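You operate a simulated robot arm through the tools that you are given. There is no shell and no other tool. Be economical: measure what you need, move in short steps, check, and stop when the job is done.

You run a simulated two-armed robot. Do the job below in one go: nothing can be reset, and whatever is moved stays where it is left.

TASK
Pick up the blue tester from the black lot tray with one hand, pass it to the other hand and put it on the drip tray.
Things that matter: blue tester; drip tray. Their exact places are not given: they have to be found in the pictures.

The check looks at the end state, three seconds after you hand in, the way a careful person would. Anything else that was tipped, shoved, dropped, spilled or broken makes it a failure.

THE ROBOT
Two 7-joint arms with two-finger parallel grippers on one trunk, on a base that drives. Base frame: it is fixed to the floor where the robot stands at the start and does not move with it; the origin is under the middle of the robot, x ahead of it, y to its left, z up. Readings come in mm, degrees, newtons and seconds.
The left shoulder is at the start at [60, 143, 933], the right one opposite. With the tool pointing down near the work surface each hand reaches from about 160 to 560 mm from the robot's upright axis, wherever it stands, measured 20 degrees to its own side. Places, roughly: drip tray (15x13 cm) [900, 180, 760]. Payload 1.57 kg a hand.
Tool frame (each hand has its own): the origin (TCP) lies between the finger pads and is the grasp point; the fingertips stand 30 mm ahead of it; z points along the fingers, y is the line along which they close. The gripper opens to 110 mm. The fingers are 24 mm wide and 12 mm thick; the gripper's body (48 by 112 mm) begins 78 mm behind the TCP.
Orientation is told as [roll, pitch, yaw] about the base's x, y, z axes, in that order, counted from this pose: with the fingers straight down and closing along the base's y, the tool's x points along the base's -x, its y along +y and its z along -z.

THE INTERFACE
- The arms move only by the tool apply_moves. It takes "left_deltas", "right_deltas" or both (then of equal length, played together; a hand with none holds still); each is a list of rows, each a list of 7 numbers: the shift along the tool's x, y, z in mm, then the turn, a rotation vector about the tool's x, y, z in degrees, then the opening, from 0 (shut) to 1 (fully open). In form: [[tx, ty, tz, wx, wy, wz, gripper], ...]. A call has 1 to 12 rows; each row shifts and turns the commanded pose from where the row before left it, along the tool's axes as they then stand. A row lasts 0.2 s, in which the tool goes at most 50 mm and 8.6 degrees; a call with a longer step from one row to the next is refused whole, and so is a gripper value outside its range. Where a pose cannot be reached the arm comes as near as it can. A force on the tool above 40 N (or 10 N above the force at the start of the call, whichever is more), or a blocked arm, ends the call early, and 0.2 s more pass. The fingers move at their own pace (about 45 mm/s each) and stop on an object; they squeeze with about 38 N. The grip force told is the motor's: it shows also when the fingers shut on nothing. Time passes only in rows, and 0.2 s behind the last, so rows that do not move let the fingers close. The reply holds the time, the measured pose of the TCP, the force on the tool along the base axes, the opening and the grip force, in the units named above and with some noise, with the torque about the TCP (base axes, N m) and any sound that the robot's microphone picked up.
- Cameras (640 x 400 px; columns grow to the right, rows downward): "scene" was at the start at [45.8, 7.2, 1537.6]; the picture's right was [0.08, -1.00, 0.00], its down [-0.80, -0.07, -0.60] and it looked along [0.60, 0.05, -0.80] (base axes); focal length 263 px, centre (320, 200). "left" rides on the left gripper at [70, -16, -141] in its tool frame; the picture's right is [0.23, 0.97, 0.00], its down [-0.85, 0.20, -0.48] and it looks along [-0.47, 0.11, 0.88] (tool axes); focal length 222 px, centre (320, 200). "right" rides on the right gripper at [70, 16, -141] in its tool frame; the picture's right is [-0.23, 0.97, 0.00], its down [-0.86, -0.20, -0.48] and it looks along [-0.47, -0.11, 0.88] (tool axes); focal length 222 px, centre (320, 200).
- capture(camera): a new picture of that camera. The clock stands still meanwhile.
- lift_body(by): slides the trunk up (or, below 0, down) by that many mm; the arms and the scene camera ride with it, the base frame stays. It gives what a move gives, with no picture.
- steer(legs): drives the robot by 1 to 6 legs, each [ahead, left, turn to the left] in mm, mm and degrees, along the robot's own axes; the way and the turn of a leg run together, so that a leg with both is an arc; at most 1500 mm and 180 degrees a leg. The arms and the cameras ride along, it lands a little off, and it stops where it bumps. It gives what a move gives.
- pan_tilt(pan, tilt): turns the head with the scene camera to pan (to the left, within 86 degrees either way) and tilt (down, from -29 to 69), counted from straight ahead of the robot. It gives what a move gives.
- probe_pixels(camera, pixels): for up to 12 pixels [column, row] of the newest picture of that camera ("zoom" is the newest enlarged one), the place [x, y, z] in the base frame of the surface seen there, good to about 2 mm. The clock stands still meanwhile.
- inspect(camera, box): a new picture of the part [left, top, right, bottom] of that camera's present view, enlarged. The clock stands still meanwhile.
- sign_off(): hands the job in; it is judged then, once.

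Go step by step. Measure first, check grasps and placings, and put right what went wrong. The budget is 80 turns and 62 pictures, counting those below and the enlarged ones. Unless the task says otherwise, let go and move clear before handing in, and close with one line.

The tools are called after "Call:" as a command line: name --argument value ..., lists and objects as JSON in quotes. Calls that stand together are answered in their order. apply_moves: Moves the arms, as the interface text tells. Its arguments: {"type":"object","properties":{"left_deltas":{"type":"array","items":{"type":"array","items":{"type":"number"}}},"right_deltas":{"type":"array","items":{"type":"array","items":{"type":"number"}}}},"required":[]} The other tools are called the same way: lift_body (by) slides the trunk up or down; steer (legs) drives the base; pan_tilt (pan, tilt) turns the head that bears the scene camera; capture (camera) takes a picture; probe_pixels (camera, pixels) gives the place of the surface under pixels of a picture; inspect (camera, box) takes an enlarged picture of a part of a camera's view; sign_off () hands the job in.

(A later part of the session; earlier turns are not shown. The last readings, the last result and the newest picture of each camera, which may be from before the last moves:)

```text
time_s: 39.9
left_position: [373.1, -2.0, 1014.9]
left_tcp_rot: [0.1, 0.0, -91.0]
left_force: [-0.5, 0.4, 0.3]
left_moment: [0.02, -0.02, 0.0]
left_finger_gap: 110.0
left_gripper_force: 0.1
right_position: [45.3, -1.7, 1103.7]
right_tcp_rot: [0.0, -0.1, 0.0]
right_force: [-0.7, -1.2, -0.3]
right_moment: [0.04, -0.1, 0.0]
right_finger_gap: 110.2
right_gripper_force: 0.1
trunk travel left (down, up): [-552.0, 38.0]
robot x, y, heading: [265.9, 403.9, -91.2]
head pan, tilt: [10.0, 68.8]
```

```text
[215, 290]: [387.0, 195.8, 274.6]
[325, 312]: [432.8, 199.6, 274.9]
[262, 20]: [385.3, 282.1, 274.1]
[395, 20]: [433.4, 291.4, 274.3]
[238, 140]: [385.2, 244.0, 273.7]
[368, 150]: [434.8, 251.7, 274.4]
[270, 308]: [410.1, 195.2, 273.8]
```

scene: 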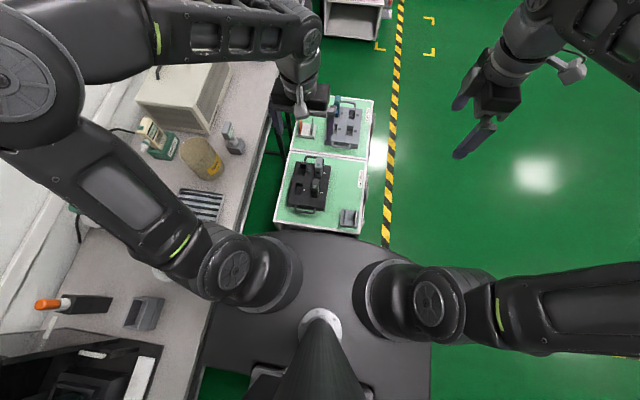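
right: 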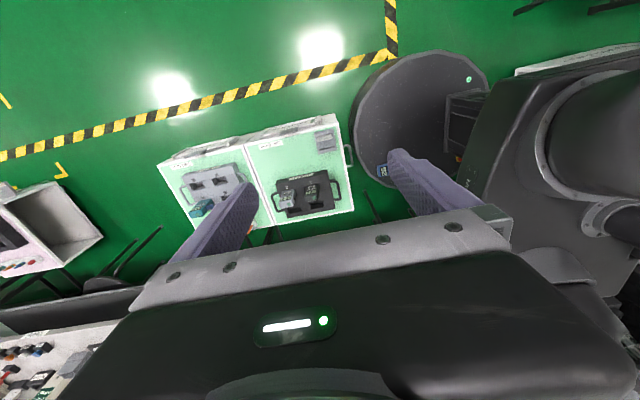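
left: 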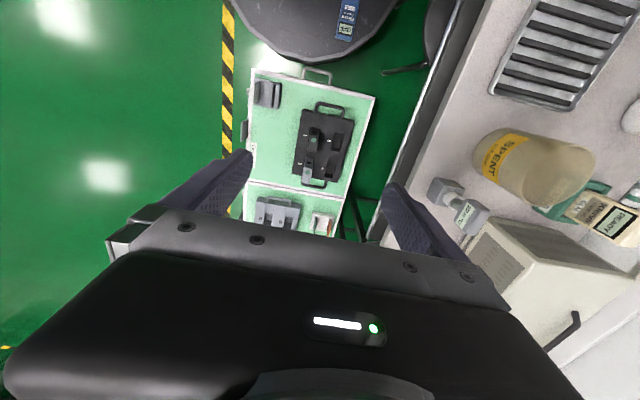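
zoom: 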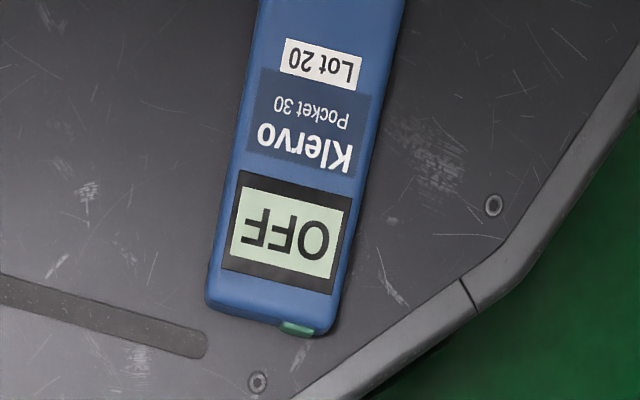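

The tester kept its place on the base. I'll lower the trunk 200 mm, reach the left hand down in front, then add an 18° lean about the closing axis so the wrist stays away from the torso and from the other hand later.

Call:
lift_body --by -200

Call:
apply_moves --left_deltas '[[14, 4.6, 39, 0, 0, 0, 1], [14, 4.6, 39, 0, 0, 0, 1], [14, 4.6, 39, 0, 0, 0, 1], [14, 4.6, 39, 0, 0, 0, 1], [14, 4.6, 39, 0, 0, 0, 1], [14, 4.6, 39, 0, 0, 0, 1], [14, 4.6, 39, 0, 0, 0, 1], [14, 4.6, 39, 0, 0, 0, 1]]'

Call:
capture --camera "left"

Call:
capture --camera "scene"

```text
time_s: 42.1
left_position: [374.3, -3.3, 814.2]
left_tcp_rot: [0.0, -0.1, -91.0]
left_force: [0.2, -1.8, 0.0]
left_moment: [-0.01, -0.03, 0.01]
left_finger_gap: 110.1
left_gripper_force: 0.0
right_position: [46.9, -0.6, 904.4]
right_tcp_rot: [0.0, 0.0, 0.0]
right_force: [-0.2, -0.3, -0.9]
right_moment: [0.0, -0.03, -0.03]
right_finger_gap: 109.9
right_gripper_force: 0.0
trunk travel left (down, up): [-352.0, 238.0]
robot x, y, heading: [267.5, 401.1, -91.1]
head pan, tilt: [10.0, 68.8]
```

```text
time_s: 43.9
left_position: [413.8, 107.2, 501.4]
left_tcp_rot: [0.1, -0.1, -91.0]
left_force: [0.1, -0.1, -0.3]
left_moment: [0.0, 0.01, 0.0]
left_finger_gap: 109.9
left_gripper_force: 0.0
right_position: [45.7, -0.0, 904.2]
right_tcp_rot: [0.1, -0.1, 0.0]
right_force: [-0.1, 0.1, 0.7]
right_moment: [0.03, -0.01, -0.01]
right_finger_gap: 110.0
right_gripper_force: 0.0
trunk travel left (down, up): [-352.0, 238.0]
robot x, y, heading: [266.8, 399.6, -91.1]
head pan, tilt: [10.0, 68.8]
```

```text
28 pictures are left
```

left: 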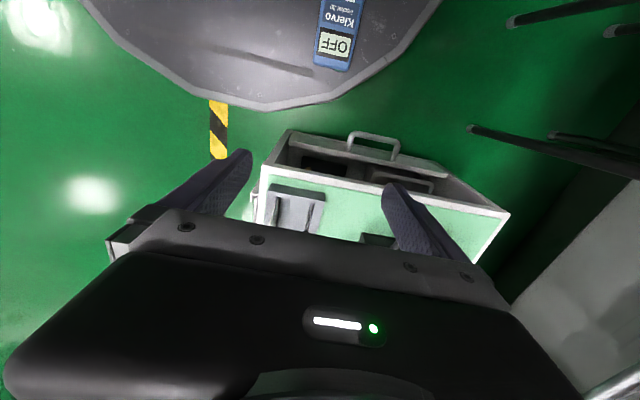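

```text
27 pictures are left
```

scene: 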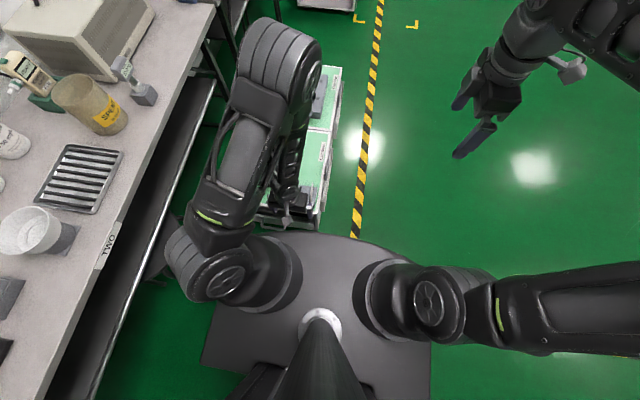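

The reach down is comfortable and the elbow is clear of the bench. I'll add the lean and go to a point about 45 mm above grasp height over the tester's top end.

Call:
apply_moves --left_deltas '[[0, 0, 0, 0, 6, -0.7, 1], [0, 0, 0, 0, 6, -0.7, 1], [0, 0, 0, 0, 6, -0.7, 1], [10.2, -0.5, 33.3, 0, 0, 0, 1], [10.2, -0.5, 33.3, 0, 0, 0, 1], [10.2, -0.5, 33.3, 0, 0, 0, 1], [10.2, -0.5, 33.3, 0, 0, 0, 1], [10.2, -0.5, 33.3, 0, 0, 0, 1], [10.2, -0.5, 33.3, 0, 0, 0, 1]]'

Call:
capture --camera "left"

```text
time_s: 45.9
left_position: [410.7, 229.9, 331.3]
left_tcp_rot: [0.4, 17.9, -88.9]
left_force: [0.2, 0.6, -0.6]
left_moment: [0.02, 0.0, -0.02]
left_finger_gap: 110.2
left_gripper_force: 0.1
right_position: [46.5, -1.1, 903.7]
right_tcp_rot: [0.0, 0.0, 0.0]
right_force: [0.1, 0.2, -0.2]
right_moment: [0.0, -0.02, -0.01]
right_finger_gap: 110.0
right_gripper_force: 0.1
trunk travel left (down, up): [-352.0, 238.0]
robot x, y, heading: [267.4, 396.2, -91.0]
head pan, tilt: [10.0, 68.8]
```

```text
26 pictures are left
```

left: 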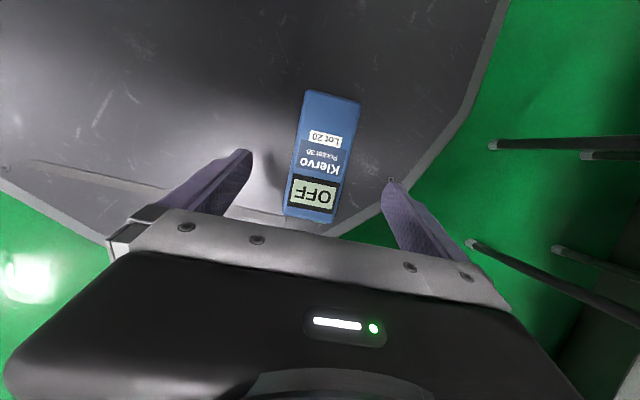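

Call:
probe_pixels --camera "left" --pixels '[[309, 95], [357, 104], [288, 214], [331, 220], [297, 150], [350, 155], [293, 190], [341, 197], [309, 217], [332, 98]]'

```text
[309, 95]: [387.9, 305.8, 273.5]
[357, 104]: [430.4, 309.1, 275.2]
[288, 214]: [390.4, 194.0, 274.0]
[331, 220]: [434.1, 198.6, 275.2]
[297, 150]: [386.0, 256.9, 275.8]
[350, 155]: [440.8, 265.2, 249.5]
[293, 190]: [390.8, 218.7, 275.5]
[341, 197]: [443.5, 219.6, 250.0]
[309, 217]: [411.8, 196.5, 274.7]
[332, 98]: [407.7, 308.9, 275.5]
```

The tester spans y 194–310 and its centreline matches the hand's yaw. I'll go down to TCP [411,214,286] and close gently.

Call:
apply_moves --left_deltas '[[-14.5, 0, 19, 0, 0, 0, 1], [-14.6, 0, 18.9, 0, 0, 0, 1]]'

Call:
apply_moves --left_deltas '[[0, 0, 0, 0, 0, 0, 0.7], [0, 0, 0, 0, 0, 0, 0.5], [0, 0, 0, 0, 0, 0, 0.3], [0, 0, 0, 0, 0, 0, 0], [0, 0, 0, 0, 0, 0, 0], [0, 0, 0, 0, 0, 0, 0]]'

Call:
capture --camera "left"

```text
time_s: 46.5
left_position: [411.1, 211.7, 287.5]
left_tcp_rot: [0.3, 17.9, -88.8]
left_force: [0.6, 0.4, -0.3]
left_moment: [-0.02, 0.02, -0.05]
left_finger_gap: 109.9
left_gripper_force: 0.1
right_position: [45.0, -0.7, 904.6]
right_tcp_rot: [0.1, 0.0, 0.0]
right_force: [0.1, 0.4, -0.9]
right_moment: [-0.01, -0.04, -0.01]
right_finger_gap: 110.1
right_gripper_force: 0.2
trunk travel left (down, up): [-352.0, 238.0]
robot x, y, heading: [269.0, 400.9, -91.3]
head pan, tilt: [10.0, 68.8]
```

```text
time_s: 47.9
left_position: [410.2, 212.6, 289.0]
left_tcp_rot: [0.3, 17.8, -88.8]
left_force: [0.6, -0.9, -0.2]
left_moment: [-0.02, 0.01, -0.02]
left_finger_gap: 53.4
left_gripper_force: 36.1
right_position: [45.4, -0.4, 903.3]
right_tcp_rot: [0.0, 0.0, 0.0]
right_force: [0.4, -0.6, -0.4]
right_moment: [0.0, 0.0, -0.06]
right_finger_gap: 110.0
right_gripper_force: 0.1
trunk travel left (down, up): [-352.0, 238.0]
robot x, y, heading: [267.5, 400.1, -91.4]
head pan, tilt: [10.0, 68.8]
```

```text
25 pictures are left
```

left: 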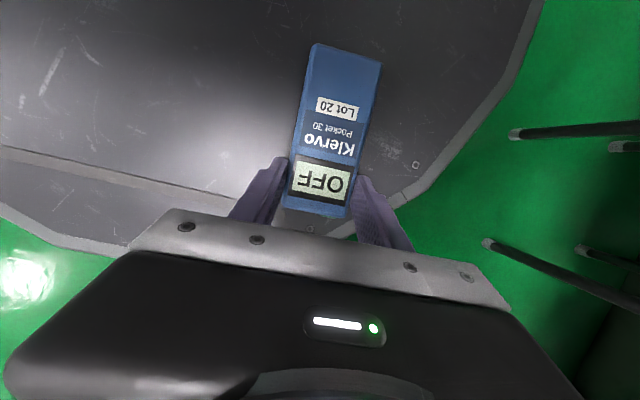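

The grip is solid with a 53.4 mm gap at 36 N. I'll lift it slowly and move it out ahead, checking that it stays held.

Call:
apply_moves --left_deltas '[[3, 0, -9.5, 0, 0, 0, 0], [4.6, 0, -14.3, 0, 0, 0, 0], [4.6, 0, -14.3, 0, 0, 0, 0], [0, 0, -17, 0, 0, 0, 0], [-5, 0, -17, 0, 0, 0, 0], [-5, 0, -17, 0, 0, 0, 0], [-5, 0, -17, 0, 0, 0, 0], [-5, 0, -17, 0, 0, 0, 0], [-5, 0, -17, 0, 0, 0, 0], [-5, 0, -17, 0, 0, 0, 0], [-5, 0, -17, 0, 0, 0, 0], [-5, 0, -17, 0, 0, 0, 0]]'

Call:
inspect --camera "left" --box '[200, 20, 440, 250]'

```text
time_s: 50.5
left_position: [409.8, 126.8, 459.3]
left_tcp_rot: [0.4, 18.1, -88.8]
left_force: [0.5, 0.1, -1.0]
left_moment: [-0.05, 0.02, 0.0]
left_finger_gap: 53.2
left_gripper_force: 38.1
right_position: [45.9, -0.8, 903.1]
right_tcp_rot: [0.0, 0.1, 0.1]
right_force: [0.9, 0.1, -0.6]
right_moment: [0.01, 0.04, -0.02]
right_finger_gap: 109.8
right_gripper_force: 0.1
trunk travel left (down, up): [-352.0, 238.0]
robot x, y, heading: [267.2, 401.0, -90.9]
head pan, tilt: [10.0, 68.8]
```

```text
1.74 times, centred on (320, 135) of left
```

zoom: 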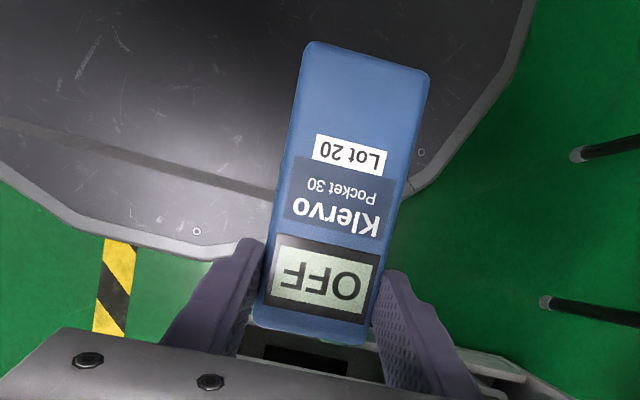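

The tester is held firmly and flat. I'll raise the trunk, then slowly yaw the left hand about the vertical so the tester's free end points to the robot's right.

Call:
lift_body --by 200

Call:
apply_moves --left_deltas '[[-6, 0, -16, 0, 0, 0, 0], [-6, 0, -16, 0, 0, 0, 0], [-6, 0, -16, 0, 0, 0, 0], [0, 0, 0, 0.93, 0, -2.85, 0], [0, 0, 0, 1.24, 0, -3.8, 0], [0, 0, 0, 1.24, 0, -3.8, 0], [0, 0, 0, 1.24, 0, -3.8, 0], [0, 0, 0, 1.24, 0, -3.8, 0], [0, 0, 0, 1.24, 0, -3.8, 0], [0, 0, 0, 1.24, 0, -3.8, 0], [0, 0, 0, 1.24, 0, -3.8, 0], [0, 0, 0, 1.24, 0, -3.8, 0]]'

```text
time_s: 52.6
left_position: [411.5, 125.6, 661.2]
left_tcp_rot: [0.4, 18.1, -88.7]
left_force: [-0.4, 0.5, -0.7]
left_moment: [-0.07, -0.01, 0.03]
left_finger_gap: 53.1
left_gripper_force: 37.4
right_position: [45.7, -1.4, 1103.6]
right_tcp_rot: [-0.1, 0.1, 0.0]
right_force: [0.6, -0.6, 0.4]
right_moment: [0.02, 0.0, -0.03]
right_finger_gap: 109.8
right_gripper_force: 0.0
trunk travel left (down, up): [-552.0, 38.0]
robot x, y, heading: [271.4, 395.3, -91.0]
head pan, tilt: [10.0, 68.8]
```

```text
time_s: 55.2
left_position: [411.1, 93.4, 700.7]
left_tcp_rot: [0.2, 17.8, -53.9]
left_force: [0.1, 0.0, -1.4]
left_moment: [-0.08, -0.04, 0.01]
left_finger_gap: 53.2
left_gripper_force: 37.9
right_position: [46.1, -1.9, 1104.4]
right_tcp_rot: [0.0, -0.1, -0.1]
right_force: [-0.1, -0.7, -0.4]
right_moment: [0.04, 0.0, 0.01]
right_finger_gap: 110.1
right_gripper_force: 0.1
trunk travel left (down, up): [-552.0, 38.0]
robot x, y, heading: [270.0, 399.5, -91.2]
head pan, tilt: [10.0, 68.8]
```

It's still held at yaw −54°, so I'll carry on to yaw ≈0.

Call:
apply_moves --left_deltas '[[0, 0, 0, 1.36, 0, -4.19, 0], [0, 0, 0, 1.36, 0, -4.19, 0], [0, 0, 0, 1.36, 0, -4.19, 0], [0, 0, 0, 1.36, 0, -4.19, 0], [0, 0, 0, 1.36, 0, -4.19, 0], [0, 0, 0, 1.36, 0, -4.19, 0], [0, 0, 0, 1.36, 0, -4.19, 0], [0, 0, 0, 1.36, 0, -4.19, 0], [0, 0, 0, 1.36, 0, -4.19, 0], [0, 0, 0, 1.36, 0, -4.19, 0], [0, 0, 0, 1.36, 0, -4.19, 0], [0, 0, 0, 1.36, 0, -4.19, 0]]'

Call:
capture --camera "left"

Call:
capture --camera "scene"

```text
time_s: 57.8
left_position: [409.9, 94.1, 699.2]
left_tcp_rot: [0.0, 17.7, -1.0]
left_force: [0.3, -0.6, -1.4]
left_moment: [0.04, -0.06, 0.0]
left_finger_gap: 53.2
left_gripper_force: 38.3
right_position: [45.6, -0.8, 1104.0]
right_tcp_rot: [0.1, 0.0, 0.0]
right_force: [0.3, -0.5, -0.2]
right_moment: [0.0, -0.01, -0.01]
right_finger_gap: 110.1
right_gripper_force: 0.0
trunk travel left (down, up): [-552.0, 38.0]
robot x, y, heading: [270.1, 400.2, -91.2]
head pan, tilt: [10.0, 68.8]
```

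```text
23 pictures are left
```

left: 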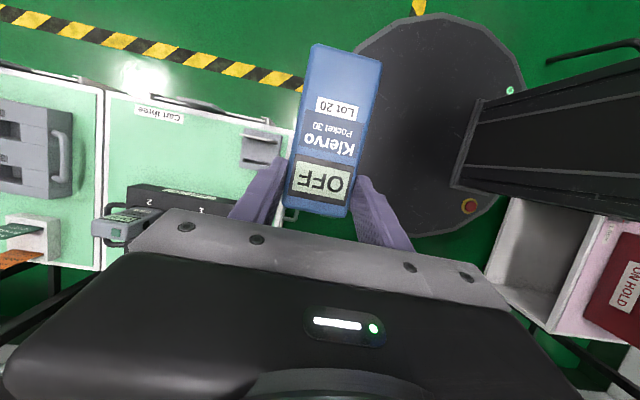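

```text
22 pictures are left
```

scene: 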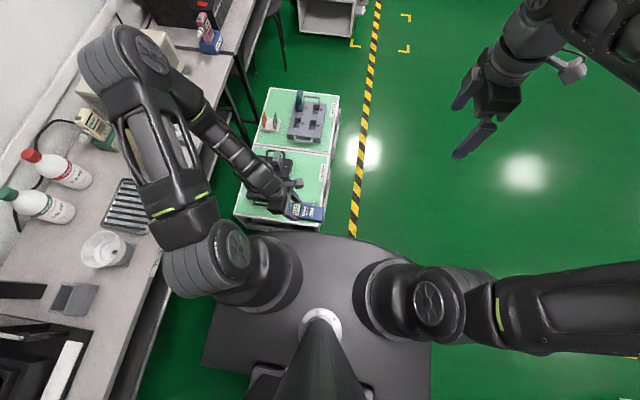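

The tester now points right, flat and still held. I'll probe its exact pose to guide the right hand.

Call:
probe_pixels --camera "left" --pixels '[[315, 50], [377, 64], [345, 57], [310, 110], [365, 120], [338, 90], [305, 150], [292, 204], [340, 212], [318, 208]]'

```text
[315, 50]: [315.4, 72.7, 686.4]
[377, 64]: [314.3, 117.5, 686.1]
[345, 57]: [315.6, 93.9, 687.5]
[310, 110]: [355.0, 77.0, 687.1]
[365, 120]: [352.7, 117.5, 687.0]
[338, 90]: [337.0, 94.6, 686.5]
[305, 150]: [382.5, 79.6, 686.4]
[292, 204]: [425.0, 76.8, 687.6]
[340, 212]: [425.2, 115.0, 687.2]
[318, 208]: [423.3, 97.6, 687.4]
```

The tester's top face is at z 687, with centreline y≈95 and x from 314 to 427. I'll shift the left hand to the middle, lean the right hand 25°, and stop it at a pre-approach point 100 mm out.

Call:
apply_moves --left_deltas '[[14.3, -10, 4.6, 0, 0, 0, 0], [14.3, -10, 4.6, 0, 0, 0, 0], [14.3, -10, 4.6, 0, 0, 0, 0], [14.3, -10, 4.6, 0, 0, 0, 0]]' --right_deltas '[[0, 0, 0, 0, -6.25, 0, 1], [0, 0, 0, 0, -6.25, 0, 1], [0, 0, 0, 0, -6.25, 0, 1], [0, 0, 0, 0, -6.25, 0, 1]]'

Call:
apply_moves --right_deltas '[[-3.6, 5.6, 36.5, 0, 0, 0, 1], [-3.6, 5.6, 36.5, 0, 0, 0, 1], [-3.6, 5.6, 36.5, 0, 0, 0, 1], [-3.6, 5.6, 36.5, 0, 0, 0, 1], [-3.6, 5.6, 36.5, 0, 0, 0, 1], [-3.6, 5.6, 36.5, 0, 0, 0, 1], [-3.6, 5.6, 36.5, 0, 0, 0, 1], [-3.6, 5.6, 36.5, 0, 0, 0, 1], [-3.6, 5.6, 36.5, 0, 0, 0, 1], [-3.6, 5.6, 36.5, 0, 0, 0, 1]]'

Call:
capture --camera "right"

Call:
capture --camera "scene"

```text
time_s: 58.8
left_position: [351.7, 56.0, 701.7]
left_tcp_rot: [-0.1, 17.6, -1.0]
left_force: [-0.1, -1.0, -1.4]
left_moment: [-0.01, -0.06, -0.01]
left_finger_gap: 53.0
left_gripper_force: 38.1
right_position: [44.7, -1.9, 1103.7]
right_tcp_rot: [0.0, -25.2, 0.1]
right_force: [-0.9, 0.3, -1.0]
right_moment: [-0.01, 0.0, 0.03]
right_finger_gap: 109.8
right_gripper_force: 0.0
trunk travel left (down, up): [-552.0, 38.0]
robot x, y, heading: [269.0, 403.6, -91.4]
head pan, tilt: [10.0, 68.8]
```

```text
time_s: 61.0
left_position: [351.0, 56.7, 700.6]
left_tcp_rot: [-0.1, 17.7, -1.1]
left_force: [0.4, -0.2, -0.4]
left_moment: [0.01, -0.02, -0.01]
left_finger_gap: 53.3
left_gripper_force: 37.9
right_position: [233.8, 54.4, 786.9]
right_tcp_rot: [0.0, -24.9, -0.1]
right_force: [0.7, -1.0, -1.1]
right_moment: [0.0, -0.03, 0.0]
right_finger_gap: 110.2
right_gripper_force: 0.2
trunk travel left (down, up): [-552.0, 38.0]
robot x, y, heading: [269.7, 398.3, -91.2]
head pan, tilt: [10.0, 68.8]
```

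```text
21 pictures are left
```

right: 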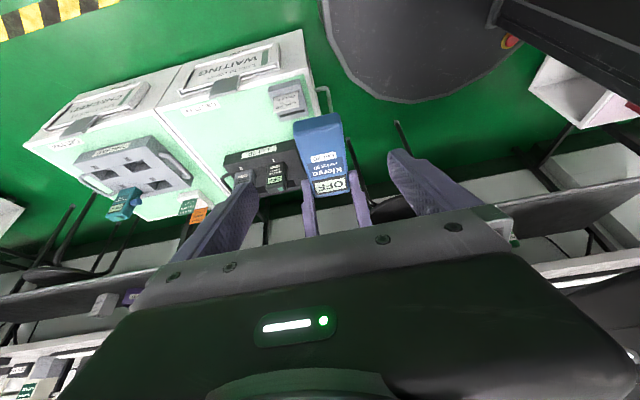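

```text
20 pictures are left
```

scene: 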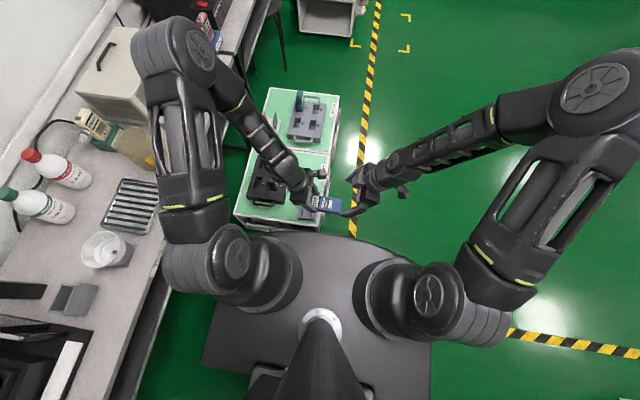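

The right hand is lined up and clear of the left one. I'll probe the tester in the right view to confirm.

Call:
probe_pixels --camera "right" --pixels '[[298, 132], [338, 126], [318, 130], [305, 165], [343, 160], [325, 168], [310, 200], [352, 195]]'

```text
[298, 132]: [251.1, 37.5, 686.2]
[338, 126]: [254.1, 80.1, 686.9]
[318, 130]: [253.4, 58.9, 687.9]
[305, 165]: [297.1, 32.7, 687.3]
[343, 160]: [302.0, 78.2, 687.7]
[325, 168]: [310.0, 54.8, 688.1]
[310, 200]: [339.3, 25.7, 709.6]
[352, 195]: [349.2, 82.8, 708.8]
```

The tester's free end is at x≈252, y≈57. I'll slide the right hand in to about [273,56.5,697].

Call:
apply_moves --right_deltas '[[0.7, 0.5, 24.5, 0, 0, 0, 1], [0.7, 0.5, 24.5, 0, 0, 0, 1], [0.7, 0.5, 24.5, 0, 0, 0, 1], [0.6, 0.5, 24.5, 0, 0, 0, 1]]'

Call:
capture --camera "right"

```text
time_s: 62.0
left_position: [351.6, 56.3, 699.8]
left_tcp_rot: [0.0, 17.7, -1.2]
left_force: [0.5, 0.5, -2.1]
left_moment: [0.0, -0.06, -0.02]
left_finger_gap: 53.0
left_gripper_force: 38.2
right_position: [273.1, 58.0, 698.0]
right_tcp_rot: [-0.1, -25.0, 0.0]
right_force: [-0.1, -0.5, 0.8]
right_moment: [-0.03, -0.01, -0.01]
right_finger_gap: 109.9
right_gripper_force: 0.1
trunk travel left (down, up): [-552.0, 38.0]
robot x, y, heading: [266.6, 395.8, -91.0]
head pan, tilt: [10.0, 68.8]
```

```text
19 pictures are left
```

right: 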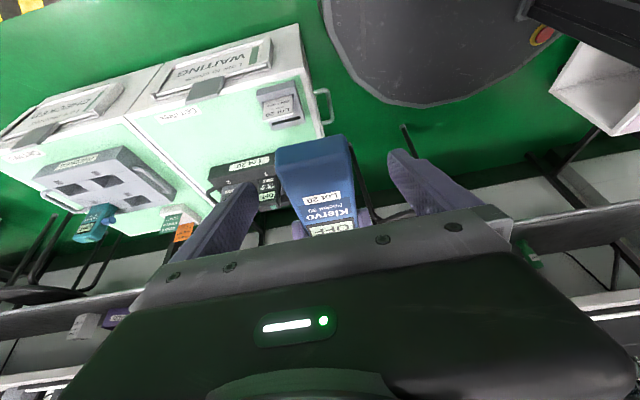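

The tester is between the right fingers, so I'll close them.

Call:
apply_moves --right_deltas '[[0, 0, 0, 0, 0, 0, 0.7], [0, 0, 0, 0, 0, 0, 0.5], [0, 0, 0, 0, 0, 0, 0.4], [0, 0, 0, 0, 0, 0, 0.2], [0, 0, 0, 0, 0, 0, 0], [0, 0, 0, 0, 0, 0, 0]]'

Call:
capture --camera "right"

```text
time_s: 63.4
left_position: [350.3, 56.5, 701.4]
left_tcp_rot: [0.0, 17.7, -1.1]
left_force: [-0.1, 3.9, 1.6]
left_moment: [0.08, 0.1, 0.16]
left_finger_gap: 53.2
left_gripper_force: 37.9
right_position: [271.4, 57.8, 697.3]
right_tcp_rot: [0.1, -25.0, -0.1]
right_force: [-0.5, -4.0, -1.9]
right_moment: [-0.07, 0.08, -0.49]
right_finger_gap: 53.8
right_gripper_force: 36.1
trunk travel left (down, up): [-552.0, 38.0]
robot x, y, heading: [270.1, 398.3, -91.1]
head pan, tilt: [10.0, 68.8]
```

```text
18 pictures are left
```

right: 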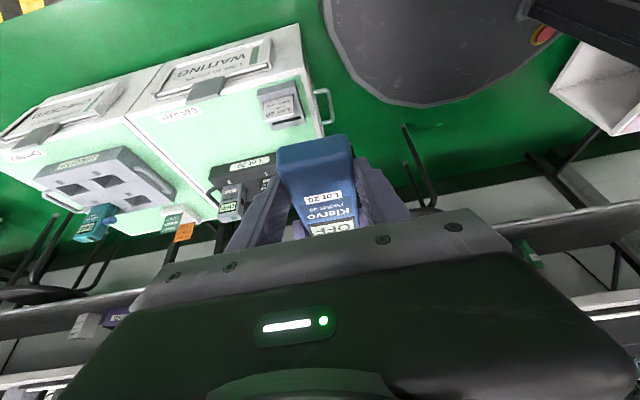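

Both hands hold it, and the right reads a 53.8 mm gap at 36 N. I'll open the left gradually and check that the right keeps the tester.

Call:
apply_moves --left_deltas '[[0, 0, 0, 0, 0, 0, 0.52], [0, 0, 0, 0, 0, 0, 0.6], [0, 0, 0, 0, 0, 0, 0.8], [0, 0, 0, 0, 0, 0, 1], [0, 0, 0, 0, 0, 0, 1], [0, 0, 0, 0, 0, 0, 1]]' --right_deltas '[[0, 0, 0, 0, 0, 0, 0], [0, 0, 0, 0, 0, 0, 0], [0, 0, 0, 0, 0, 0, 0], [0, 0, 0, 0, 0, 0, 0], [0, 0, 0, 0, 0, 0, 0], [0, 0, 0, 0, 0, 0, 0]]'

Call:
inspect --camera "right" --box '[200, 100, 440, 250]'

```text
time_s: 64.8
left_position: [351.6, 56.0, 700.5]
left_tcp_rot: [0.0, 17.7, -1.1]
left_force: [0.6, 0.2, 0.4]
left_moment: [-0.01, 0.02, -0.03]
left_finger_gap: 109.8
left_gripper_force: 0.0
right_position: [271.7, 56.8, 698.5]
right_tcp_rot: [0.0, -25.0, 0.0]
right_force: [-0.4, -0.6, -0.1]
right_moment: [0.02, 0.07, 0.0]
right_finger_gap: 53.5
right_gripper_force: 37.9
trunk travel left (down, up): [-552.0, 38.0]
robot x, y, heading: [265.5, 398.4, -91.0]
head pan, tilt: [10.0, 68.8]
```

```text
2.67 times, centred on (320, 175) of right
```

zoom: 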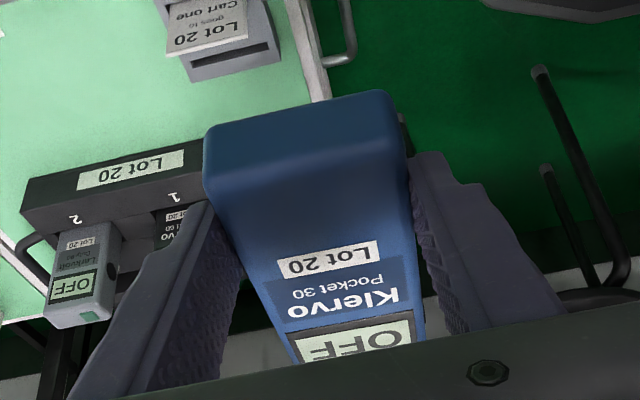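

The right hand holds the tester alone at 38 N, so the handover worked. I'll back the left hand off along its fingers, then raise both hands above bench height.

Call:
apply_moves --left_deltas '[[0, 0, -25, 0, 0, 0, 1], [0, 0, -25, 0, 0, 0, 1], [0, 0, -30, 0, 0, 0, 1], [0, 0, -35, 0, 0, 0, 1], [0, 0, -35, 0, 0, 0, 1], [0, 0, -35, 0, 0, 0, 1], [0, 0, -35, 0, 0, 0, 1], [0, 0, -35, 0, 0, 0, 1]]' --right_deltas '[[0, 0, 0, 0, 0, 0, 0], [0, 0, 0, 0, 0, 0, 0], [0, 0, 0, 0, 0, 0, 0], [0, 0, 0, 0, 0, 0, 0], [0, 0, 0, 0, 0, 0, 0], [0, 0, 0, 0, 0, 0, 0], [0, 0, 0, 0, 0, 0, 0], [0, 0, 0, 0, 0, 0, 0]]'

Call:
apply_moves --right_deltas '[[-6, 0, -14, 0, 0, 0, 0], [-11, 0, -23, 0, 0, 0, 0], [-11, 0, -23, 0, 0, 0, 0], [-11, 0, -23, 0, 0, 0, 0], [-11, 0, -23, 0, 0, 0, 0], [-11, 0, -23, 0, 0, 0, 0], [-11, 0, -23, 0, 0, 0, 0], [-11, 0, -23, 0, 0, 0, 0], [-11, 0, -23, 0, 0, 0, 0], [-6, 0, -14, 0, 0, 0, 0]]'

Call:
capture --camera "scene"

```text
time_s: 66.6
left_position: [428.2, 54.5, 942.5]
left_tcp_rot: [0.0, 17.7, -1.0]
left_force: [0.2, -0.1, -0.5]
left_moment: [0.01, 0.01, -0.01]
left_finger_gap: 110.0
left_gripper_force: 0.0
right_position: [272.8, 58.5, 697.8]
right_tcp_rot: [-0.1, -24.9, 0.0]
right_force: [-0.3, -0.7, 0.7]
right_moment: [0.0, 0.05, 0.02]
right_finger_gap: 53.0
right_gripper_force: 38.5
trunk travel left (down, up): [-552.0, 38.0]
robot x, y, heading: [268.4, 400.3, -91.1]
head pan, tilt: [10.0, 68.8]
```

```text
time_s: 68.8
left_position: [427.7, 54.6, 941.1]
left_tcp_rot: [0.0, 17.7, -1.2]
left_force: [-0.6, -0.6, 0.3]
left_moment: [0.0, -0.01, -0.01]
left_finger_gap: 110.1
left_gripper_force: 0.0
right_position: [272.5, 58.3, 933.9]
right_tcp_rot: [0.0, -24.9, 0.0]
right_force: [-0.1, -0.3, -1.3]
right_moment: [-0.03, 0.05, 0.0]
right_finger_gap: 53.3
right_gripper_force: 38.0
trunk travel left (down, up): [-552.0, 38.0]
robot x, y, heading: [267.4, 400.5, -91.1]
head pan, tilt: [10.0, 68.8]
```

```text
16 pictures are left
```

scene: 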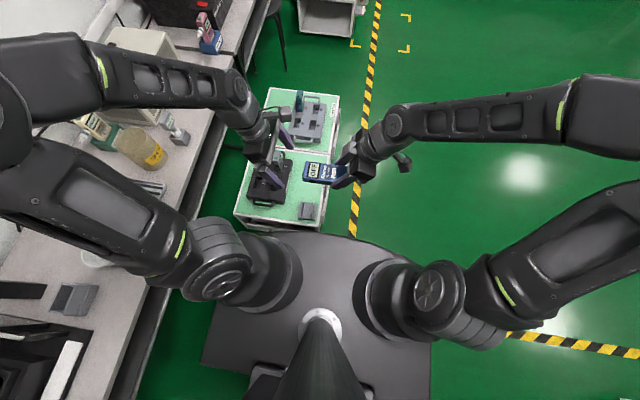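

The right hand holds the tester at z≈934 and both hands are clear. I'll turn the robot to face the bench, then drive forward to about (440,370) and check.

Call:
steer --legs '[[0, 0, 46], [0, 0, 45.1], [160, -30, 0]]'

Call:
pan_tilt --pan -20 --tilt 55

Call:
capture --camera "scene"

```text
time_s: 74.4
left_position: [750.3, 533.1, 941.8]
left_tcp_rot: [-0.1, 17.6, 88.4]
left_force: [-0.6, 0.4, -0.6]
left_moment: [-0.02, -0.01, -0.01]
left_finger_gap: 109.6
left_gripper_force: 0.1
right_position: [747.7, 378.3, 932.6]
right_tcp_rot: [0.1, -25.0, 89.5]
right_force: [-0.1, 0.7, -1.9]
right_moment: [-0.07, -0.04, 0.0]
right_finger_gap: 53.1
right_gripper_force: 37.2
trunk travel left (down, up): [-552.0, 38.0]
robot x, y, heading: [404.9, 376.1, -1.4]
head pan, tilt: [10.0, 68.8]
stopped in leg 3: the robot was blocked; the commanded pose is now the measured one
```

```text
time_s: 75.3
left_position: [750.5, 531.7, 940.9]
left_tcp_rot: [0.0, 17.7, 88.4]
left_force: [-0.6, -0.1, 0.1]
left_moment: [-0.01, -0.02, 0.02]
left_finger_gap: 110.0
left_gripper_force: 0.1
right_position: [748.3, 377.0, 932.3]
right_tcp_rot: [0.0, -25.0, 89.5]
right_force: [0.4, 0.5, -1.3]
right_moment: [-0.07, 0.03, 0.0]
right_finger_gap: 53.2
right_gripper_force: 38.4
trunk travel left (down, up): [-552.0, 38.0]
robot x, y, heading: [407.9, 371.8, -1.6]
head pan, tilt: [-20.0, 55.0]
```

```text
15 pictures are left
```

scene: 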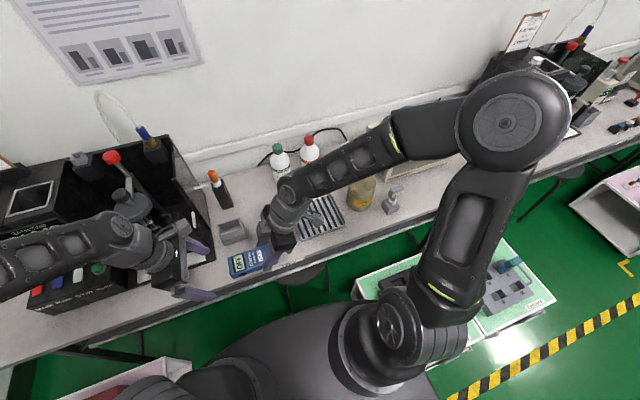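

The drive stopped early at x≈408, so something blocked it. I'll look for what touched before going on.

Call:
pan_tilt --pan 0 --tilt 69

Call:
capture --camera "scene"

Call:
capture --camera "left"

```text
time_s: 76.2
left_position: [752.2, 530.0, 940.8]
left_tcp_rot: [0.0, 17.8, 88.4]
left_force: [0.5, -0.8, -0.9]
left_moment: [-0.03, 0.01, 0.03]
left_finger_gap: 109.7
left_gripper_force: 0.0
right_position: [749.2, 376.6, 933.2]
right_tcp_rot: [0.1, -24.9, 89.5]
right_force: [-0.1, 0.2, -1.3]
right_moment: [-0.04, 0.0, 0.01]
right_finger_gap: 53.2
right_gripper_force: 38.7
trunk travel left (down, up): [-552.0, 38.0]
robot x, y, heading: [411.7, 374.9, -1.4]
head pan, tilt: [0.0, 68.8]
```

```text
14 pictures are left
```

scene: 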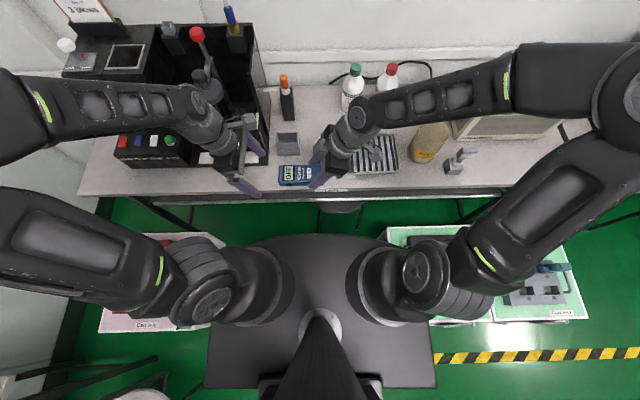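

```text
13 pictures are left
```

left: 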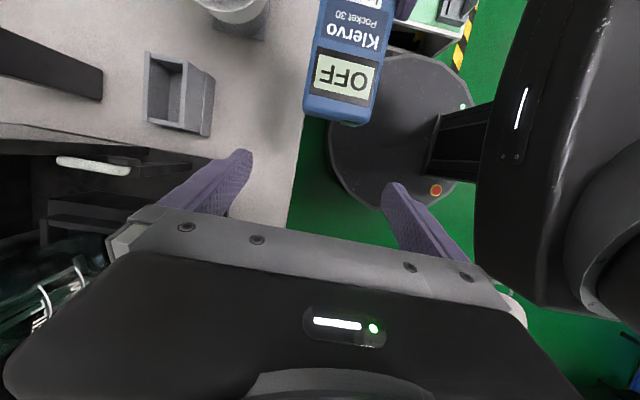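

The base itself looks free. The left wrist near scene (205,105) is close to the black instrument, so I'll probe there.

Call:
inspect --camera "scene" --box '[110, 10, 310, 210]'

Call:
probe_pixels --camera "scene" --pixels '[[205, 75], [197, 35], [205, 100], [205, 125], [232, 135], [240, 120], [250, 130], [170, 150], [200, 160], [235, 60], [240, 165], [330, 185]]'

```text
2.00 times, centred on (210, 110) of scene
```

zoom: 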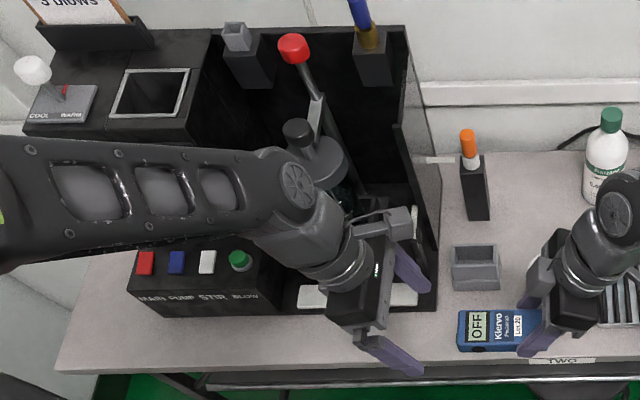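

```text
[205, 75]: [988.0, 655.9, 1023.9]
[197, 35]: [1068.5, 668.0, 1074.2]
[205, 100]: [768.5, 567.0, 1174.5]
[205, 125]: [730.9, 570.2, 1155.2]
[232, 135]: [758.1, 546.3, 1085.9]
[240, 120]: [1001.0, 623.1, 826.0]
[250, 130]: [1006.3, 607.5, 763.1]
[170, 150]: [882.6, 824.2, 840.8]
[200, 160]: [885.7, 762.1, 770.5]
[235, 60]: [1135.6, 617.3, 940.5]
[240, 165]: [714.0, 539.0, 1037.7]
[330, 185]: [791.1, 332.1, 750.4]
```

Call:
probe_pixels --camera "scene" --pixels '[[340, 206], [320, 215], [362, 215], [318, 230], [395, 235], [388, 232], [405, 228], [215, 240], [205, 325], [435, 320], [435, 375], [208, 385]]'

Call:
probe_pixels --camera "left" --pixels '[[335, 150], [385, 60], [430, 55], [465, 90], [400, 40], [345, 200], [300, 200], [270, 290], [240, 175], [110, 165], [60, 180], [170, 130]]'

```text
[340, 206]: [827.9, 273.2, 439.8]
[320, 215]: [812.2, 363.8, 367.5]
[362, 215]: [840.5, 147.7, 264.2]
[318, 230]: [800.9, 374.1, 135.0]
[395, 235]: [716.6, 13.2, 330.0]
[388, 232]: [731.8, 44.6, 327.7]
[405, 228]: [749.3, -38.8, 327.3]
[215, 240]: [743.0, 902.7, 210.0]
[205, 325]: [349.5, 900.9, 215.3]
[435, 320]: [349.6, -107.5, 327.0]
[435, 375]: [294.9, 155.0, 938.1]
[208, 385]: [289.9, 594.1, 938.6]
```

```text
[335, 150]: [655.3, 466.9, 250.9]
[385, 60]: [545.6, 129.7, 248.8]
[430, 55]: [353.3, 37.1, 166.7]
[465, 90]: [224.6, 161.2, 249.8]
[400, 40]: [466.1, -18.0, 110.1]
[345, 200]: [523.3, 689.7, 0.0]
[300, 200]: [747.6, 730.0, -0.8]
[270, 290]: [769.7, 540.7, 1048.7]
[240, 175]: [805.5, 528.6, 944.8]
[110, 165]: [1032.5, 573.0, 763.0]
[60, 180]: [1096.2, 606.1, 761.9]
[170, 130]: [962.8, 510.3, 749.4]
```

Both carts read about 10 mm farther in x than before, so that is an odometry offset and they haven't moved. I won't drive farther; the drip tray should be just in reach, so I'll measure it in the current frame.

Call:
inspect --camera "scene" --box '[320, 100, 480, 200]'

```text
4.00 times, centred on (400, 150) of scene
```

zoom: 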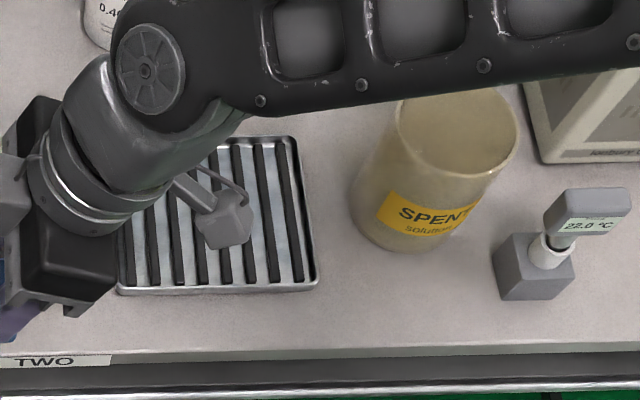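

Call:
probe_pixels --camera "zoom" --pixels '[[292, 142], [312, 282], [122, 290], [138, 275], [246, 270], [232, 260], [280, 150], [385, 200], [480, 150], [370, 235], [500, 130], [200, 345]]'

```text
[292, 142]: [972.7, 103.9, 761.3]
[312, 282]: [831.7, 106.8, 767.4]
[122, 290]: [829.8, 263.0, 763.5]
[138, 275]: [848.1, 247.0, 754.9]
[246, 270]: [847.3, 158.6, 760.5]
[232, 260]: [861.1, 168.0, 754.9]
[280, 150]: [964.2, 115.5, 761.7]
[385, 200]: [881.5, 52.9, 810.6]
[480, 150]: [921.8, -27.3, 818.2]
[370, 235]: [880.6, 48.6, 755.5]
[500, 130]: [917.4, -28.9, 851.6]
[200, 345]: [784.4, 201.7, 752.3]
```

The drip tray spans x 830–973 and y 105–263, with rib tops at z≈761. The right camera would pass close over the beaker (top 854), so I'll yaw the right hand −30° to keep it in front of the beaker, then hover with the tester about 70 mm above the tray.

Call:
apply_moves --right_deltas '[[0, 0, 0, 2.1, 0, 4.53, 0], [0, 0, 0, 2.1, 0, 4.53, 0], [0, 0, 0, 2.1, 0, 4.53, 0], [0, 0, 0, 2.1, 0, 4.53, 0], [0, 0, 0, 2.1, 0, 4.53, 0], [0, 0, 0, 2.1, 0, 4.53, 0]]'

Call:
apply_moves --right_deltas '[[14.4, -22.4, 0.2, 0, 0, 0, 0], [14.4, -22.4, 0.2, 0, 0, 0, 0], [14.4, -22.4, 0.2, 0, 0, 0, 0], [14.4, -22.4, 0.2, 0, 0, 0, 0], [14.4, -22.4, 0.2, 0, 0, 0, 0], [14.4, -22.4, 0.2, 0, 0, 0, 0], [14.4, -22.4, 0.2, 0, 0, 0, 0], [14.4, -22.4, 0.2, 0, 0, 0, 0], [14.4, -22.4, 0.2, 0, 0, 0, 0], [14.4, -22.4, 0.2, 0, 0, 0, 0]]'

Call:
capture --camera "scene"

Call:
capture --camera "right"

```text
time_s: 77.5
left_position: [752.4, 531.2, 941.5]
left_tcp_rot: [0.0, 17.7, 88.5]
left_force: [-0.3, 0.2, -0.3]
left_moment: [-0.03, 0.0, -0.03]
left_finger_gap: 110.0
left_gripper_force: 0.1
right_position: [748.1, 376.9, 933.9]
right_tcp_rot: [0.2, -24.9, 59.5]
right_force: [0.3, -0.4, -1.5]
right_moment: [-0.05, 0.01, -0.01]
right_finger_gap: 53.3
right_gripper_force: 38.1
trunk travel left (down, up): [-552.0, 38.0]
robot x, y, heading: [409.0, 376.0, -1.3]
head pan, tilt: [0.0, 68.8]
```

```text
time_s: 79.8
left_position: [751.6, 531.2, 941.6]
left_tcp_rot: [0.0, 17.7, 88.5]
left_force: [0.4, -1.1, -0.8]
left_moment: [0.0, -0.04, -0.02]
left_finger_gap: 110.3
left_gripper_force: 0.1
right_position: [875.0, 151.6, 869.1]
right_tcp_rot: [0.2, -25.0, 59.5]
right_force: [0.2, 0.0, -1.6]
right_moment: [-0.02, 0.05, 0.01]
right_finger_gap: 53.4
right_gripper_force: 37.7
trunk travel left (down, up): [-552.0, 38.0]
robot x, y, heading: [404.0, 375.7, -1.6]
head pan, tilt: [0.0, 68.8]
```

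```text
10 pictures are left
```

scene: 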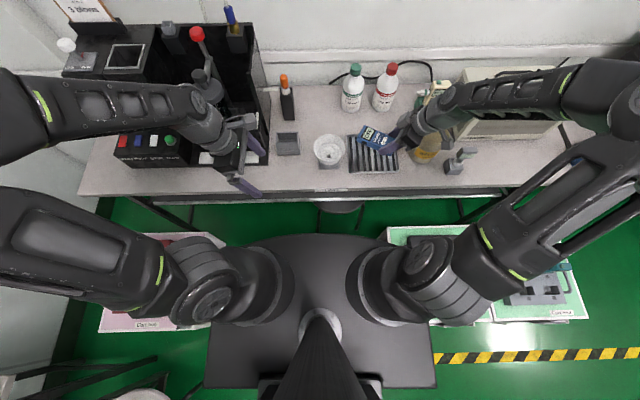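

```text
9 pictures are left
```

right: 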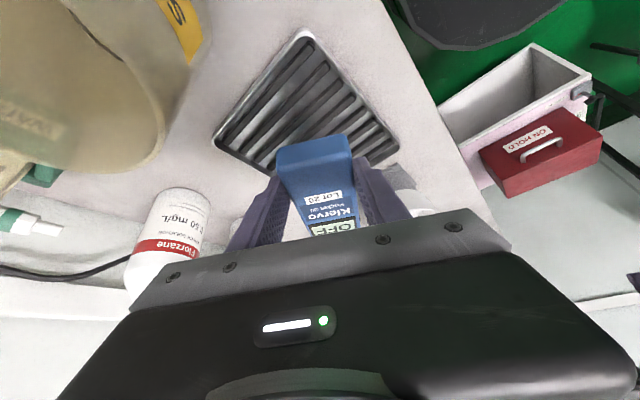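

The tester hovers over the drip tray. I'll zoom in to check its position and how close the right hand is to the beaker.

Call:
inspect --camera "scene" --box '[330, 80, 490, 180]'

Call:
probe_pixels --camera "right" --pixels '[[282, 155], [346, 145], [300, 195], [350, 185], [165, 130], [100, 50], [305, 32], [398, 145], [220, 140]]'

```text
4.00 times, centred on (410, 130) of scene
```

zoom: 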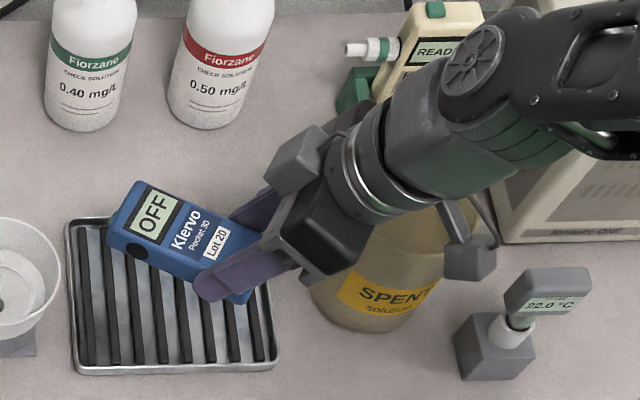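

```text
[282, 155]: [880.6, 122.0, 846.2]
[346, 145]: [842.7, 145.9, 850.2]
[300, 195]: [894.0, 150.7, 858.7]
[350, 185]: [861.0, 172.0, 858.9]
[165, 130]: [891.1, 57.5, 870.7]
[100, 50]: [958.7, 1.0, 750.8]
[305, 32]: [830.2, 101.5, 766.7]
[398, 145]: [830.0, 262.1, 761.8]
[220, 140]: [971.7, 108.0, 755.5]
```

The tester's centre is at about (889,182). I'll shift it +8 in x and +6 in y to centre it and gain room from the beaker. First I'll probe the beaker rim.

Call:
probe_pixels --camera "zoom" --pixels '[[330, 290], [350, 250], [400, 240], [430, 215], [470, 215], [480, 265], [320, 275], [345, 240], [445, 275], [240, 292], [125, 215], [370, 320]]'

```text
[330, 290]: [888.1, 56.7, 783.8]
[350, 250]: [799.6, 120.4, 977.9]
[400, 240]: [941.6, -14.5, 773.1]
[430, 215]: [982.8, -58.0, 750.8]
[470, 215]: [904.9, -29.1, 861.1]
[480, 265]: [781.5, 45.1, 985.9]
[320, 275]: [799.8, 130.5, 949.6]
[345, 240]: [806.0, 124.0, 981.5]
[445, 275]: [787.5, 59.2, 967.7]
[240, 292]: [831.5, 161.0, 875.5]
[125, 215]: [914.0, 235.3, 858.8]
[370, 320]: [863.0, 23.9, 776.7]
```

The beaker is centred at about (905,14) with radius 44, and the gripper's path stays more than 17 mm from it. I'll shift, then descend 69 mm slowly.

Call:
apply_moves --right_deltas '[[-8.3, -3.85, 3.9, 0, 0, 0, 0], [5.8, 0, 12.5, 0, 0, 0, 0], [5.8, 0, 12.5, 0, 0, 0, 0], [5.8, 0, 12.5, 0, 0, 0, 0], [5.8, 0, 12.5, 0, 0, 0, 0], [5.9, 0, 12.5, 0, 0, 0, 0]]'

Call:
inspect --camera "scene" --box '[330, 80, 490, 180]'

Call:
probe_pixels --camera "zoom" --pixels '[[150, 225], [180, 240], [135, 220]]'

```text
time_s: 81.2
left_position: [750.7, 531.9, 941.5]
left_tcp_rot: [0.0, 17.7, 88.5]
left_force: [0.7, -0.6, 1.1]
left_moment: [0.04, 0.0, -0.02]
left_finger_gap: 109.9
left_gripper_force: 0.1
right_position: [884.0, 158.0, 799.2]
right_tcp_rot: [0.2, -24.9, 59.4]
right_force: [0.5, -1.0, -1.0]
right_moment: [-0.01, 0.03, -0.01]
right_finger_gap: 53.3
right_gripper_force: 38.1
trunk travel left (down, up): [-552.0, 38.0]
robot x, y, heading: [407.3, 377.1, -1.4]
head pan, tilt: [0.0, 68.8]
```

```text
4.00 times, centred on (410, 130) of scene
```

zoom: 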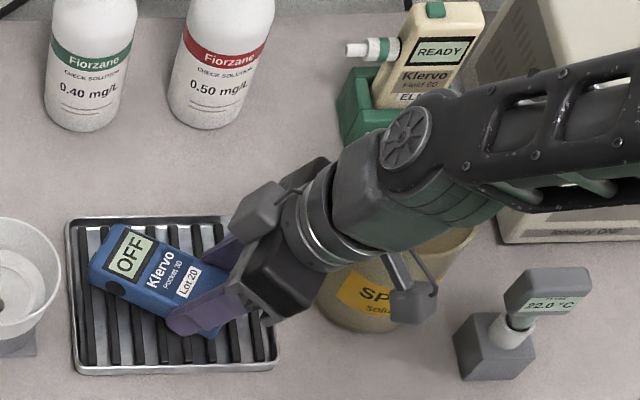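

```text
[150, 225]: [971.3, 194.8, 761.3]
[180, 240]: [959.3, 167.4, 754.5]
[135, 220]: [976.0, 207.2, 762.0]
```

The tester sits just above the ribs inside the rim. I'll lower the last few millimetres and watch the force.

Call:
apply_moves --right_deltas '[[0.63, 0, 1.36, 0, 0, 0, 0], [0.63, 0, 1.36, 0, 0, 0, 0]]'

```text
time_s: 81.8
left_position: [752.1, 531.5, 941.6]
left_tcp_rot: [0.0, 17.7, 88.4]
left_force: [0.4, 0.0, -0.4]
left_moment: [0.0, -0.01, 0.0]
left_finger_gap: 110.1
left_gripper_force: 0.0
right_position: [883.7, 158.1, 797.6]
right_tcp_rot: [0.1, -25.0, 59.5]
right_force: [-0.7, -0.6, -0.6]
right_moment: [-0.07, 0.04, -0.06]
right_finger_gap: 53.1
right_gripper_force: 37.9
trunk travel left (down, up): [-552.0, 38.0]
robot x, y, heading: [405.9, 376.1, -1.4]
head pan, tilt: [0.0, 68.8]
```

Call:
apply_moves --right_deltas '[[0.5, 0, 1.1, 0, 0, 0, 0], [0.5, 0, 1.1, 0, 0, 0, 0]]'

```text
time_s: 82.3
left_position: [750.4, 532.0, 942.1]
left_tcp_rot: [-0.1, 17.8, 88.4]
left_force: [-0.2, 0.4, 0.6]
left_moment: [0.0, -0.02, 0.02]
left_finger_gap: 109.9
left_gripper_force: 0.1
right_position: [884.6, 157.4, 798.1]
right_tcp_rot: [-0.2, -25.0, 59.6]
right_force: [-0.8, -3.4, 22.5]
right_moment: [-0.48, 0.39, 0.01]
right_finger_gap: 53.1
right_gripper_force: 38.1
trunk travel left (down, up): [-552.0, 38.0]
robot x, y, heading: [403.9, 375.3, -1.5]
head pan, tilt: [0.0, 68.8]
```

It is resting on the ribs with 22 N of contact. I'll ease up about 1.5 mm and open only partway so the fingers don't touch the rim.

Call:
apply_moves --right_deltas '[[-0.63, 0, -1.36, 0, 0, 0, 0], [0, 0, 0, 0, 0, 0, 0.52], [0, 0, 0, 0, 0, 0, 0.58], [0, 0, 0, 0, 0, 0, 0.65], [0, 0, 0, 0, 0, 0, 0.65], [0, 0, 0, 0, 0, 0, 0.65]]'

Call:
inspect --camera "scene" --box '[330, 80, 490, 180]'

```text
time_s: 83.8
left_position: [752.2, 531.3, 941.1]
left_tcp_rot: [0.0, 17.7, 88.5]
left_force: [0.5, 0.2, -0.5]
left_moment: [-0.01, -0.02, 0.0]
left_finger_gap: 110.0
left_gripper_force: 0.1
right_position: [883.1, 157.8, 797.3]
right_tcp_rot: [0.1, -25.0, 59.6]
right_force: [0.7, 0.0, 0.4]
right_moment: [0.0, 0.02, 0.01]
right_finger_gap: 71.6
right_gripper_force: 0.1
trunk travel left (down, up): [-552.0, 38.0]
robot x, y, heading: [406.4, 376.2, -1.4]
head pan, tilt: [0.0, 68.8]
```

```text
4.00 times, centred on (410, 130) of scene
```

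zoom: 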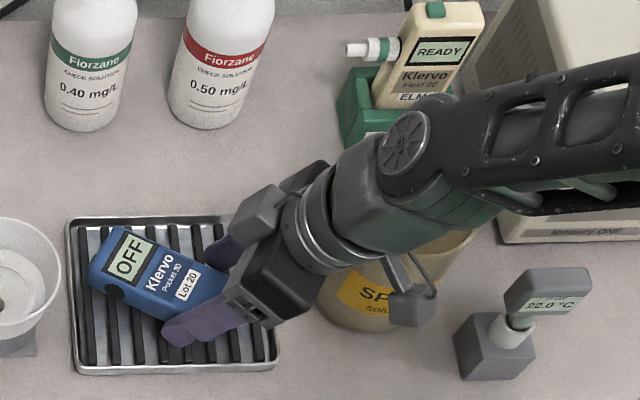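

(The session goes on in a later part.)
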